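You operate a simulated robot arm through the tools that you are given. There is no shell and no other tool. Be economical: measure what you need, move in short steps, check, and stop when the job is done.

Carry out the task below with a simulated robot arm. There is one attempt and no reset: what you move stays moved.

TASK
Put the black roll and the shims box in the teal tray.

It is judged by the outcome, as a careful person would: the job done as asked, and still so three seconds after it is handed in. It fails if anything else is knocked over, pushed out of place, dropped, spilled or broken.

THE ROBOT
A 7-joint arm with a two-finger parallel gripper, fixed in place. Base frame: the origin is at the foot of the arm, x ahead of it, y to its left, z up; the work surface is at about z = 880. Lengths are in mm, angles in degrees, forces in N, time in s.
With the tool pointing down near the work surface it reaches from about 240 to 680 mm from the base axis. Its first joint turns from -66.0 to 66.0 degrees. Payload 2.4 kg.
Tool frame: the origin (TCP) lies between the finger pads and is the grasp point; the fingertips stand 30 mm ahead of it; z points along the fingers, y is the line along which they close. The gripper opens to 94 mm. The fingers are 28 mm wide and 10 mm thick; the gripper's body (50 by 96 mm) begins 55 mm behind the TCP.
Orientation is that of the tool frame in the base frame, as a unit quaternion [w, x, y, z]. With the fingers straight down and closing along the base's y, the tool's x points along the base's -x, its y along +y and its z along -z.

THE INTERFACE
- The arm moves only by the tool move_arm. Its argument "rows" is a list of rows, each a list of 7 numbers: the turn, a rotation vector about the base's x, y, z in units of 180 degrees (1.0 is 180 degrees), then the shift along the base's x, y, z in units of 300 mm (1.0 is 300 mm), then the finger opening in cm, from 0 to 9.4. In form: [[rx, ry, rz, x, y, z, grip], ...]. A call has 1 to 10 rows; each row is the pose to reach, as a shift and turn from the pose commanded when the call began. A call with a number of a shift or a turn outside -1 to 1 is refused whole. A row lasts 0.2 s, in which the tool goes at most 50 mm and 8.6 degrees; a call with a longer step from one row to the next is refused whole, and so is a gripper value outside its range. A pose out of reach is approached as far as the arm can. The call stops where the force on the tool passes 40 N (or 10 N more than at its start, if that is more) or the arm is blocked; 0.2 s more then pass. The fingers move at their own pace (about 153 mm/s each) and stop on an object; they squeeze with about 42 N. The grip force told is the motor's: it shows also when the fingers shut on nothing. Time passes only in rows, and 0.2 s behind the last, so rows that repeat a pose let the fingers close. It gives the time, the measured TCP pose, the force on the tool (base axes), the opening and the grip force at its end, in the units of the frame above (readings bear some noise).
- Cameras (640 x 400 px; columns grow to the right, rows downward): "scene" is fixed at [29, 467.8, 1446.4]; the picture's right is [-0.83, -0.55, 0.00], its down [-0.29, 0.44, -0.85] and it looks along [0.47, -0.70, -0.53] (base axes); focal length 368 px, centre (320, 200). "wrist" rides on the gripper at [-37, 0, -58] in the tool frame; the picture's right is [0.00, -1.00, 0.00], its down [0.97, 0.00, -0.24] and it looks along [0.24, 0.00, 0.97] (tool axes); focal length 218 px, centre (320, 200).
- camera(camera): a new picture of that camera. No time passes.
- point_at(camera, pixels): for up to 12 pixels [column, row] of the newest picture of that camera ("zoom" is the newest enlarged one), the place [x, y, z] in the base frame of the surface seen there, good to about 3 mm. No time passes.
- close_up(camera, box): a new picture of the part [left, top, right, bottom] of that camera's present view, enlarged. No time passes.
- close_job(): hands the job in; it is judged then, once.

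Work in short steps. Measure before you move; look again where a grasp or a placing could have gone wrong, and mend it. You have 60 turns and 20 pictures in all, the two below and enlarged ones among them. Open the gripper and draw the arm clear of the work before you hand the job in, unless the task says otherwise; then end with one line.

The tools are called after "Call:" by a JSON object that holds its "api" and its "payload". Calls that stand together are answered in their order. move_arm: Moves the arm, as the interface text tells. Its arguments: {"type":"object","properties":{"rows":{"type":"array"}},"required":["rows"]} The other tools are called the same way: camera (camera) takes a picture; point_at (camera, pixels) gives the place of the surface under pixels of a picture; close_up (camera, box) takes an enlarged picture of a part of a camera's view; close_job () hands the job in.

At the start:

```text
clock: 0.0
tcp_pos: [412.6, 51.9, 1227.9]
ee_rot: [0.0, 0.0, 1.0, 0.001]
ft_force: [-0.1, -0.3, -0.3]
opening: 93.8
finger_force: 0.0
```

scene: 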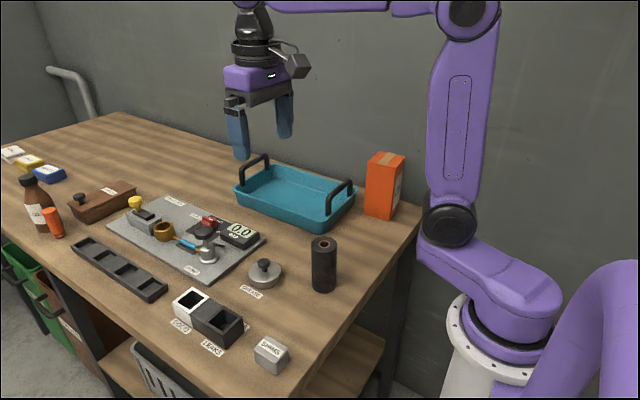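
wrist: 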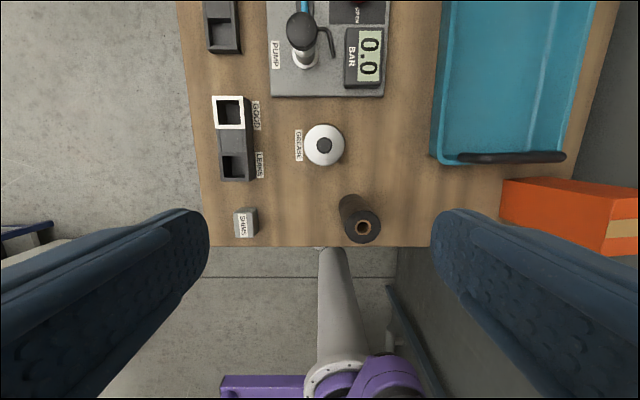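

The black roll stands at scene (323,262), the shims box at (271,353) and the tray at (295,195). I measure these first.

Call:
{"api": "point_at", "payload": {"camera": "scene", "pixels": [[323, 243], [323, 238], [323, 285], [312, 262], [335, 262], [271, 343], [256, 350], [288, 350], [273, 362], [295, 200], [270, 195], [320, 210]]}}

Call:
{"api": "point_at", "payload": {"camera": "wrist", "pixels": [[363, 228], [345, 228], [381, 228], [363, 242], [245, 214], [235, 224], [257, 222], [455, 80], [560, 80], [510, 140], [510, 157], [440, 157]]}}

Call:
{"api": "close_up", "payload": {"camera": "scene", "box": [160, 140, 420, 390]}}

```text
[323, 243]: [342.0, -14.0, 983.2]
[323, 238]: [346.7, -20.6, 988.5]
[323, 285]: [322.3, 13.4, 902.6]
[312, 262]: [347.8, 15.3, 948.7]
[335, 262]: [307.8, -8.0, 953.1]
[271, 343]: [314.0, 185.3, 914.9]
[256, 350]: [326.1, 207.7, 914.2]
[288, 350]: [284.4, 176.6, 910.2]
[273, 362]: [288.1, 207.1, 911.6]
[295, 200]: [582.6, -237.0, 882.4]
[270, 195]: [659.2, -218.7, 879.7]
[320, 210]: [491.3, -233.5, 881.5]
```

```text
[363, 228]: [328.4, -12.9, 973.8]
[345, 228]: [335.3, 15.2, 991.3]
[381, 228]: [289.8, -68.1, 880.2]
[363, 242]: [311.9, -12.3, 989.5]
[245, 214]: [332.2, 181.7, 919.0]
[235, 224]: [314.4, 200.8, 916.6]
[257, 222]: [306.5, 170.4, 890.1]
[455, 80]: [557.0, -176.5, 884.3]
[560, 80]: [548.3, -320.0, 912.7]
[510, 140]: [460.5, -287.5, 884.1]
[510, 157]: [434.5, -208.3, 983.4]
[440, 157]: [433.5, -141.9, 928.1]
```

```text
1.60 times, centred on (290, 265) of scene
```

zoom: 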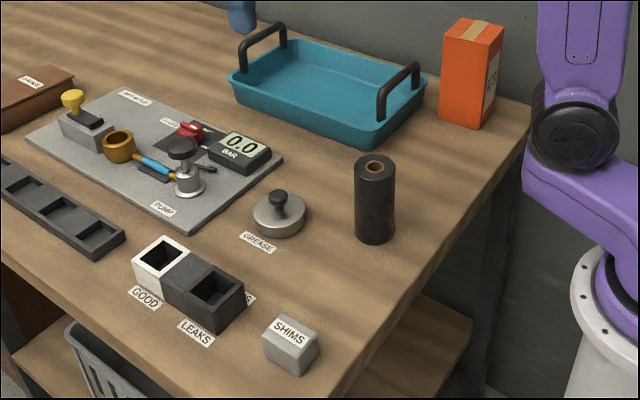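

Next I zoom the wrist view on the roll and shims, and on the tray, for more exact edges.

Call:
{"api": "close_up", "payload": {"camera": "wrist", "box": [220, 180, 400, 260]}}

Call:
{"api": "point_at", "payload": {"camera": "scene", "pixels": [[253, 157], [340, 182], [352, 182], [329, 195], [262, 160], [240, 165], [234, 187], [350, 200], [308, 224]]}}

```text
3.56 times, centred on (310, 220) of wrist
```

zoom: 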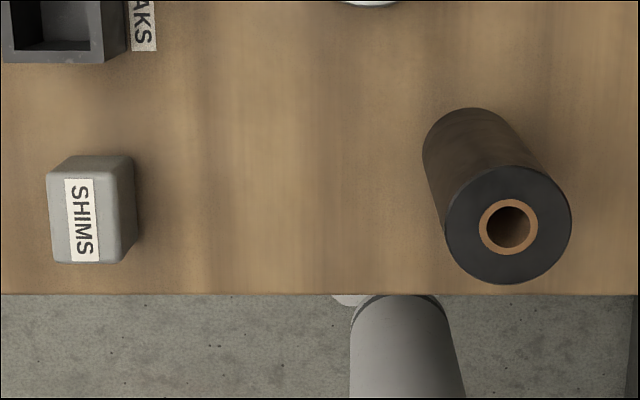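

```text
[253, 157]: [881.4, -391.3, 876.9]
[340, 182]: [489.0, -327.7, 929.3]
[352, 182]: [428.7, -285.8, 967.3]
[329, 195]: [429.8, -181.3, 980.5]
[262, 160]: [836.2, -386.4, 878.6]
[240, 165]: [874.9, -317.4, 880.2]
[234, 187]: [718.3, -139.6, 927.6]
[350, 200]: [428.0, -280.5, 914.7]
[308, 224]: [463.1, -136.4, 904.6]
```

Call:
{"api": "point_at", "payload": {"camera": "zoom", "pixels": [[450, 225], [568, 220], [508, 170], [508, 281], [48, 200], [118, 200], [132, 200], [80, 172], [90, 261], [85, 157], [50, 258], [116, 172]]}}

```text
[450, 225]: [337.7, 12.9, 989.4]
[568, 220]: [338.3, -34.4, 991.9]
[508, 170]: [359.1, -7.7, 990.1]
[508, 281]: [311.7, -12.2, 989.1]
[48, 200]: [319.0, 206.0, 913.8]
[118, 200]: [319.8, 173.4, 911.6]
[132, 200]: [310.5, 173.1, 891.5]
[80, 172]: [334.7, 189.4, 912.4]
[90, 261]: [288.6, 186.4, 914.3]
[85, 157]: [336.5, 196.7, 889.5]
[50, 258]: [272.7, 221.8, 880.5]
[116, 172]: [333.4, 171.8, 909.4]
```

The roll's centre is about (336,-10.5), radius 24, top 990. The shims box's centre is about (311,189), 35 mm wide in y, top 914. I move above the roll and stop short of it.

Call:
{"api": "move_arm", "payload": {"rows": [[0, 0, 0, -0.085, -0.069, 0, 9.4], [0, 0, 0, -0.17, -0.139, 0, 9.4], [0, 0, 0, -0.2553, -0.208, 0, 9.4], [0, 0, 0, -0.2553, -0.208, -0.15, 9.4], [0, 0, 0, -0.2553, -0.208, -0.3, 9.4], [0, 0, 0, -0.2553, -0.208, -0.45, 9.4], [0, 0, 0, -0.2553, -0.208, -0.6, 9.4], [0, 0, 0, -0.2553, -0.208, -0.6, 9.4]]}}

Call:
{"api": "camera", "payload": {"camera": "wrist"}}

```text
clock: 1.8
tcp_pos: [336.9, -8.9, 1043.5]
ee_rot: [0.001, 0.0, 1.0, 0.0]
ft_force: [-0.3, 0.5, 0.2]
opening: 94.0
finger_force: 0.0
```

```text
15 pictures are left
```

wrist: 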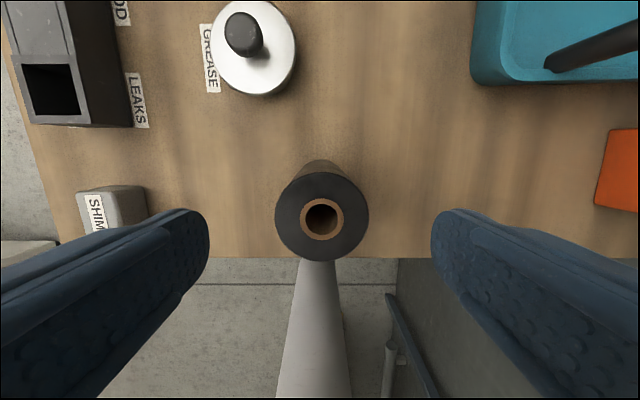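

The roll is centred between the fingers at (322,215). I descend to z≈955 and close.

Call:
{"api": "move_arm", "payload": {"rows": [[0, 0, 0, 0, 0, -0.15, 9.4], [0, 0, 0, 0, 0, -0.28, 9.4], [0, 0, 0, 0, 0, -0.28, 9.4], [0, 0, 0, 0, 0, -0.28, 7], [0, 0, 0, 0, 0, -0.28, 5.2], [0, 0, 0, 0, 0, -0.28, 3], [0, 0, 0, 0, 0, -0.28, 3]]}}

```text
clock: 3.4
tcp_pos: [336.9, -9.3, 960.2]
ee_rot: [0.0, -0.001, 1.0, 0.0]
ft_force: [-0.5, 0.1, 0.5]
opening: 51.8
finger_force: 42.1
```

Gripped (51.8 mm, 42 N). I lift it straight up.

Call:
{"api": "move_arm", "payload": {"rows": [[0, 0, 0, 0, 0, 0.07, 2], [0, 0, 0, 0, 0, 0.2, 2], [0, 0, 0, 0, 0, 0.35, 2], [0, 0, 0, 0, 0, 0.5, 2], [0, 0, 0, 0, 0, 0.6, 2], [0, 0, 0, 0, 0, 0.6, 2]]}}

Call:
{"api": "camera", "payload": {"camera": "wrist"}}

```text
clock: 4.8
tcp_pos: [333.7, -11.8, 1140.9]
ee_rot: [0.0, 0.0, 1.0, 0.0]
ft_force: [0.6, -0.6, -2.1]
opening: 51.4
finger_force: 42.2
```

```text
14 pictures are left
```

wrist: 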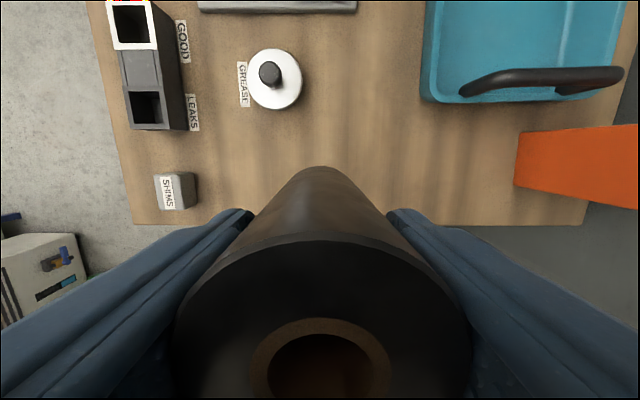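

The roll is held securely. I carry it at this height to above the far part of the tray, at (585,-250).

Call:
{"api": "move_arm", "payload": {"rows": [[0, 0, 0, 0.07, -0.06, 0, 2], [0, 0, 0, 0.17, -0.16, 0, 2], [0, 0, 0, 0.27, -0.26, 0, 2], [0, 0, 0, 0.37, -0.355, 0, 2], [0, 0, 0, 0.47, -0.45, 0, 2], [0, 0, 0, 0.57, -0.545, 0, 2], [0, 0, 0, 0.67, -0.64, 0, 2], [0, 0, 0, 0.77, -0.73, 0, 2], [0, 0, 0, 0.8377, -0.794, 0, 2], [0, 0, 0, 0.8377, -0.794, 0, 2]]}}

Call:
{"api": "camera", "payload": {"camera": "scene"}}

```text
clock: 7.0
tcp_pos: [589.1, -244.6, 1143.0]
ee_rot: [-0.001, 0.001, 1.0, -0.001]
ft_force: [0.4, 0.4, -1.5]
opening: 51.4
finger_force: 41.8
```

```text
13 pictures are left
```

scene: 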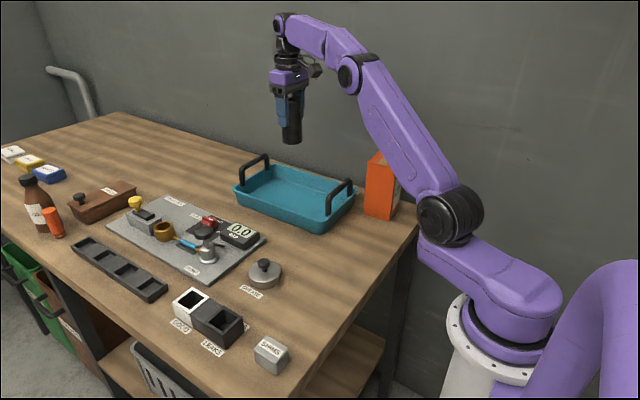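

All clear. I descend to about z 975, 11 mm above contact.

Call:
{"api": "move_arm", "payload": {"rows": [[0, 0, 0, 0, 0, -0.12, 2], [0, 0, 0, 0, 0, -0.25, 2], [0, 0, 0, 0, 0, -0.37, 2], [0, 0, 0, 0, 0, -0.47, 2], [0, 0, 0, 0, 0, -0.54, 2], [0, 0, 0, 0, 0, -0.56, 2], [0, 0, 0, 0, 0, -0.56, 2]]}}

Call:
{"api": "close_up", "payload": {"camera": "scene", "box": [210, 110, 370, 240]}}

```text
clock: 8.6
tcp_pos: [588.9, -248.6, 974.7]
ee_rot: [0.0, 0.0, 1.0, -0.001]
ft_force: [-0.3, -0.1, -0.6]
opening: 51.4
finger_force: 41.8
```

```text
3.08 times, centred on (290, 175) of scene
```

zoom: 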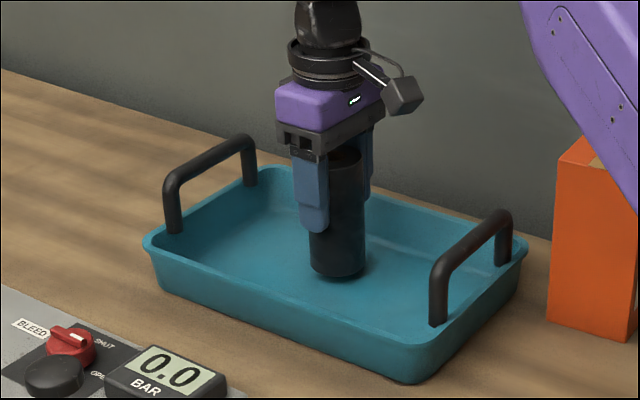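

The roll hangs just above the tray floor. I lower it slowly in small steps and watch the force.

Call:
{"api": "move_arm", "payload": {"rows": [[0, 0, 0, 0, 0, -0.012, 2], [0, 0, 0, 0, 0, -0.022, 2], [0, 0, 0, 0, 0, -0.029, 2], [0, 0, 0, 0, 0, -0.029, 2]]}}

```text
clock: 9.6
tcp_pos: [586.7, -250.0, 967.1]
ee_rot: [0.0, 0.0, 1.0, 0.0]
ft_force: [1.0, 0.0, -2.4]
opening: 51.5
finger_force: 42.1
```

Call:
{"api": "move_arm", "payload": {"rows": [[0, 0, 0, 0, 0, -0.005, 2], [0, 0, 0, 0, 0, -0.01, 2], [0, 0, 0, 0, 0, -0.014, 2], [0, 0, 0, 0, 0, -0.014, 2]]}}

```text
clock: 10.6
tcp_pos: [587.2, -249.3, 963.5]
ee_rot: [0.001, -0.001, 1.0, 0.0]
ft_force: [-4.9, 1.7, 17.2]
opening: 51.5
finger_force: 42.2
```

Contact shows (17 N). I ease back 1 mm, open to 66 mm and retreat upward.

Call:
{"api": "move_arm", "payload": {"rows": [[0, 0, 0, 0, 0, 0.003, 2], [0, 0, 0, 0, 0, 0.003, 5.6], [0, 0, 0, 0, 0, 0.003, 6.8], [0, 0, 0, 0, 0, 0.003, 6.8], [0, 0, 0, 0, 0, 0.06, 6.8], [0, 0, 0, 0, 0, 0.15, 6.8], [0, 0, 0, 0, 0, 0.28, 6.8], [0, 0, 0, 0, 0, 0.43, 6.8], [0, 0, 0, 0, 0, 0.58, 6.8], [0, 0, 0, 0, 0, 0.58, 6.8]]}}

Call:
{"api": "camera", "payload": {"camera": "scene"}}

```text
clock: 12.8
tcp_pos: [586.4, -250.4, 1138.1]
ee_rot: [0.0, 0.0, 1.0, -0.001]
ft_force: [0.6, 0.4, -0.3]
opening: 68.3
finger_force: 0.1
```

```text
11 pictures are left
```

scene: 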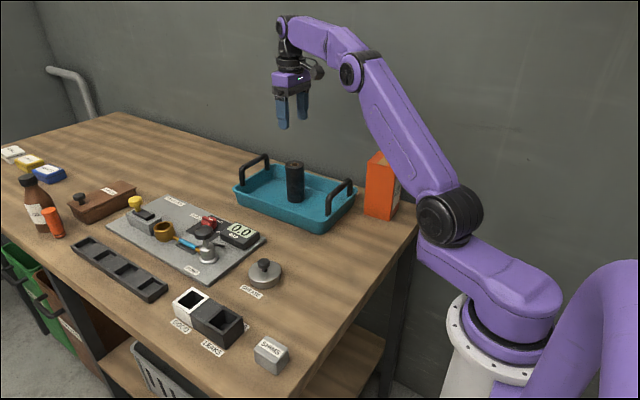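

The roll stands in the tray. Next I travel to above the shims box in two calls.

Call:
{"api": "move_arm", "payload": {"rows": [[0, 0, 0, -0.0835, 0.1332, 0, 6.8], [0, 0, 0, -0.167, 0.2664, 0, 6.8], [0, 0, 0, -0.2505, 0.3996, 0, 6.8], [0, 0, 0, -0.334, 0.5328, 0, 6.8], [0, 0, 0, -0.4175, 0.666, 0, 6.8], [0, 0, 0, -0.501, 0.7992, 0, 6.8]]}}

Call:
{"api": "move_arm", "payload": {"rows": [[0, 0, 0, -0.0835, 0.1332, 0, 6.8], [0, 0, 0, -0.167, 0.2664, 0, 6.8], [0, 0, 0, -0.2505, 0.3996, 0, 6.8], [0, 0, 0, -0.334, 0.5328, 0, 6.8], [0, 0, 0, -0.417, 0.666, 0, 6.8], [0, 0, 0, -0.417, 0.666, -0.15, 6.8], [0, 0, 0, -0.417, 0.666, -0.3, 6.8], [0, 0, 0, -0.417, 0.666, -0.42, 6.8], [0, 0, 0, -0.417, 0.666, -0.42, 6.8]]}}

Call:
{"api": "camera", "payload": {"camera": "wrist"}}

```text
clock: 14.2
tcp_pos: [434.7, -10.4, 1137.9]
ee_rot: [0.0, 0.0, 1.0, 0.0]
ft_force: [0.1, -0.4, 1.1]
opening: 68.1
finger_force: 0.1
```

```text
clock: 16.2
tcp_pos: [312.1, 192.2, 1013.8]
ee_rot: [0.001, 0.0, 1.0, 0.0]
ft_force: [0.4, -0.7, 0.0]
opening: 68.1
finger_force: 0.0
```

```text
10 pictures are left
```

wrist: 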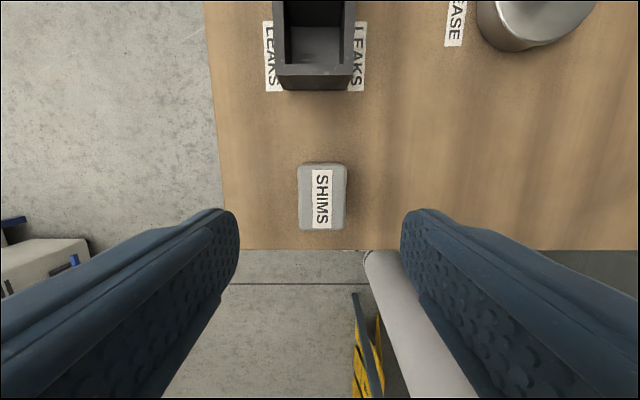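

Call:
{"api": "point_at", "payload": {"camera": "wrist", "pixels": [[302, 200], [342, 200], [322, 168], [322, 226], [348, 85], [230, 236]]}}

```text
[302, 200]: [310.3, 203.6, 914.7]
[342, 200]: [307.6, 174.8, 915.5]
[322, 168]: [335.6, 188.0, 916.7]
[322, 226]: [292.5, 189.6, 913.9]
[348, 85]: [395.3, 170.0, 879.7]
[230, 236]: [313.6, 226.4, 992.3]
```

The box is centred at y≈189, x≈313. I descend to z≈917 (tips about 887) and close gently.

Call:
{"api": "move_arm", "payload": {"rows": [[0, 0, 0, 0, 0, -0.12, 6.8], [0, 0, 0, 0, 0, -0.23, 6.8], [0, 0, 0, 0, 0, -0.3, 6.8], [0, 0, 0, 0, 0, -0.322, 6.8], [0, 0, 0, 0, 0, -0.322, 6.8], [0, 0, 0, 0, 0, -0.322, 5], [0, 0, 0, 0, 0, -0.322, 4], [0, 0, 0, 0, 0, -0.322, 2], [0, 0, 0, 0, 0, -0.322, 2]]}}

```text
clock: 18.2
tcp_pos: [312.0, 191.0, 914.3]
ee_rot: [0.0, 0.0, 1.0, 0.0]
ft_force: [1.3, -0.2, -0.4]
opening: 39.3
finger_force: 42.0
```

Gripped at 39 mm. I lift it.

Call:
{"api": "move_arm", "payload": {"rows": [[0, 0, 0, 0, 0, 0.06, 2], [0, 0, 0, 0, 0, 0.2, 2], [0, 0, 0, 0, 0, 0.35, 2], [0, 0, 0, 0, 0, 0.5, 2], [0, 0, 0, 0, 0, 0.65, 2], [0, 0, 0, 0, 0, 0.7, 2], [0, 0, 0, 0, 0, 0.7, 2]]}}

Call:
{"api": "camera", "payload": {"camera": "wrist"}}

```text
clock: 19.8
tcp_pos: [313.4, 192.8, 1125.4]
ee_rot: [0.0, -0.001, 1.0, 0.0]
ft_force: [0.2, 0.1, -0.9]
opening: 39.3
finger_force: 42.4
```

```text
9 pictures are left
```

wrist: 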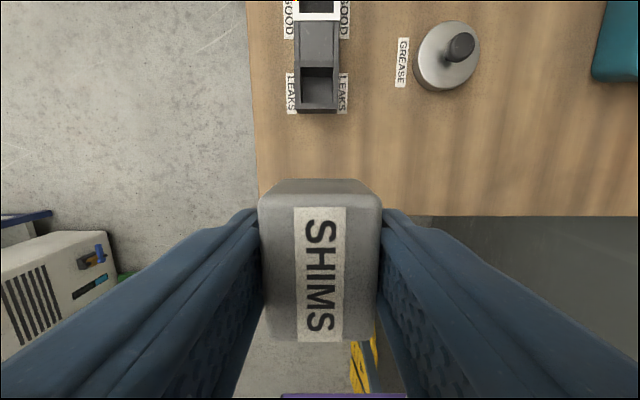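

Held well. I carry it to above the near part of the tray at (495,-205), clear of the roll and the handle.

Call:
{"api": "move_arm", "payload": {"rows": [[0, 0, 0, 0.0613, -0.1315, 0, 2], [0, 0, 0, 0.1226, -0.263, 0, 2], [0, 0, 0, 0.184, -0.3945, 0, 2], [0, 0, 0, 0.2453, -0.526, 0, 2], [0, 0, 0, 0.3066, -0.6575, 0, 2]]}}

Call:
{"api": "move_arm", "payload": {"rows": [[0, 0, 0, 0.0613, -0.1315, 0, 2], [0, 0, 0, 0.1226, -0.263, 0, 2], [0, 0, 0, 0.184, -0.3945, 0, 2], [0, 0, 0, 0.2453, -0.526, 0, 2], [0, 0, 0, 0.3066, -0.6575, 0, 2], [0, 0, 0, 0.3066, -0.6575, 0, 2], [0, 0, 0, 0.3066, -0.6575, -0.1, 2], [0, 0, 0, 0.3066, -0.6575, -0.1, 2]]}}

Call:
{"api": "camera", "payload": {"camera": "wrist"}}

```text
clock: 21.0
tcp_pos: [405.2, -9.3, 1123.0]
ee_rot: [0.0, -0.001, 1.0, -0.001]
ft_force: [-0.9, -0.4, -0.4]
opening: 39.4
finger_force: 42.1
```

```text
clock: 22.8
tcp_pos: [496.3, -205.0, 1096.7]
ee_rot: [0.0, 0.0, 1.0, 0.0]
ft_force: [-0.8, 1.3, -0.9]
opening: 39.5
finger_force: 41.7
```

```text
8 pictures are left
```

wrist: 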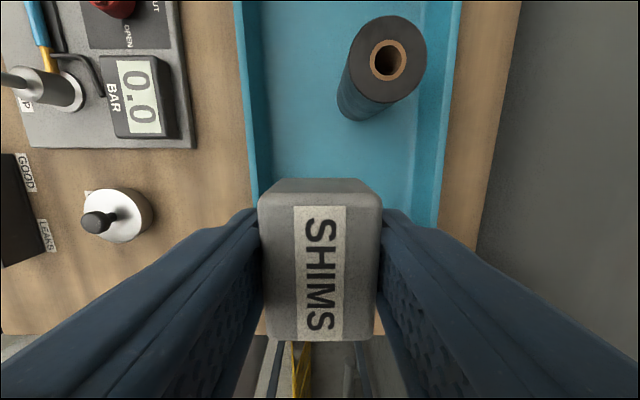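

I check the roll's top and the tray walls before going down.

Call:
{"api": "point_at", "payload": {"camera": "wrist", "pixels": [[355, 55], [385, 95], [262, 160], [278, 160], [245, 160], [400, 150], [345, 108]]}}

```text
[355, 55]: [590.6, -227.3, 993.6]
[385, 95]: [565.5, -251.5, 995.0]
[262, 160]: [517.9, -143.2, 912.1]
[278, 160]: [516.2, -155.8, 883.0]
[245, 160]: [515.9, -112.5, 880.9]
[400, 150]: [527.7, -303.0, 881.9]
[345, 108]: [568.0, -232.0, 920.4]
```

Clearances are fine. I descend to z≈925.

Call:
{"api": "move_arm", "payload": {"rows": [[0, 0, 0, 0, 0, -0.14, 2], [0, 0, 0, 0, 0, -0.28, 2], [0, 0, 0, 0, 0, -0.4, 2], [0, 0, 0, 0, 0, -0.5, 2], [0, 0, 0, 0, 0, -0.55, 2], [0, 0, 0, 0, 0, -0.57, 2], [0, 0, 0, 0, 0, -0.57, 2]]}}

```text
clock: 24.4
tcp_pos: [497.0, -203.6, 923.2]
ee_rot: [0.0, 0.0, 1.0, 0.0]
ft_force: [0.0, 0.2, 0.5]
opening: 39.4
finger_force: 42.0
```

Call:
{"api": "move_arm", "payload": {"rows": [[0, 0, 0, 0, 0, -0.008, 2], [0, 0, 0, 0, 0, -0.014, 2], [0, 0, 0, 0, 0, -0.018, 2], [0, 0, 0, 0, 0, -0.018, 2]]}}

```text
clock: 25.4
tcp_pos: [496.6, -204.3, 917.8]
ee_rot: [0.0, 0.001, 1.0, 0.0]
ft_force: [-0.3, 1.0, 3.5]
opening: 39.5
finger_force: 42.0
```

Call:
{"api": "move_arm", "payload": {"rows": [[0, 0, 0, 0, 0, -0.003, 2], [0, 0, 0, 0, 0, -0.006, 2], [0, 0, 0, 0, 0, -0.006, 2]]}}

```text
clock: 26.2
tcp_pos: [497.5, -204.1, 917.5]
ee_rot: [0.002, 0.0, 1.0, -0.001]
ft_force: [-3.4, -0.1, 31.3]
opening: 39.4
finger_force: 41.9
```

Firm contact (31 N). I ease back up 2 mm, open a little and retreat.

Call:
{"api": "move_arm", "payload": {"rows": [[0, 0, 0, 0, 0, 0.005, 2], [0, 0, 0, 0, 0, 0.006, 2], [0, 0, 0, 0, 0, 0.006, 4.4], [0, 0, 0, 0, 0, 0.006, 5.4], [0, 0, 0, 0, 0, 0.006, 5.4], [0, 0, 0, 0, 0, 0.06, 5.4], [0, 0, 0, 0, 0, 0.18, 5.4], [0, 0, 0, 0, 0, 0.33, 5.4], [0, 0, 0, 0, 0, 0.48, 5.4], [0, 0, 0, 0, 0, 0.63, 5.4]]}}

Call:
{"api": "move_arm", "payload": {"rows": [[0, 0, 0, -0.05, 0.12, 0.05, 5.4], [0, 0, 0, -0.1, 0.25, 0.1, 5.4], [0, 0, 0, -0.15, 0.38, 0.15, 5.4], [0, 0, 0, -0.2, 0.51, 0.2, 5.4], [0, 0, 0, -0.2, 0.51, 0.2, 5.4]]}}

Call:
{"api": "camera", "payload": {"camera": "scene"}}

Call:
{"api": "close_up", "payload": {"camera": "scene", "box": [210, 120, 400, 260]}}

```text
clock: 28.4
tcp_pos: [495.1, -201.0, 1106.6]
ee_rot: [-0.001, 0.0, 1.0, 0.0]
ft_force: [-0.5, -0.8, 0.4]
opening: 54.0
finger_force: 0.0
```

```text
clock: 29.6
tcp_pos: [436.2, -48.5, 1165.0]
ee_rot: [0.0, 0.0, 1.0, 0.0]
ft_force: [0.5, 0.5, -0.1]
opening: 53.8
finger_force: 0.0
```

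```text
7 pictures are left
```

scene: 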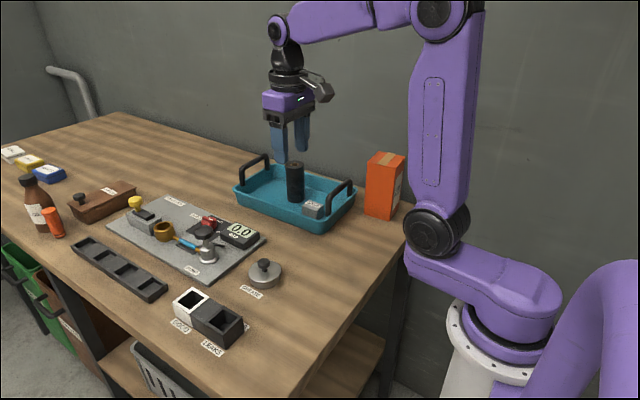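

```text
2.86 times, centred on (305, 190) of scene
```

zoom: 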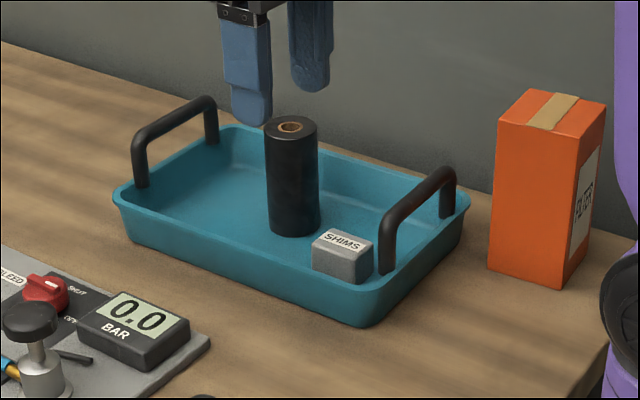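

Both items rest in the tray, everything else is unmoved, and the arm is clear with the gripper open. I hand the job in.

Call:
{"api": "close_job", "payload": {}}

```text
The job is handed in.
```

The black roll (standing upright) and the shims box are both in the teal tray, nothing else looks disturbed in the last picture, and the job is handed in.
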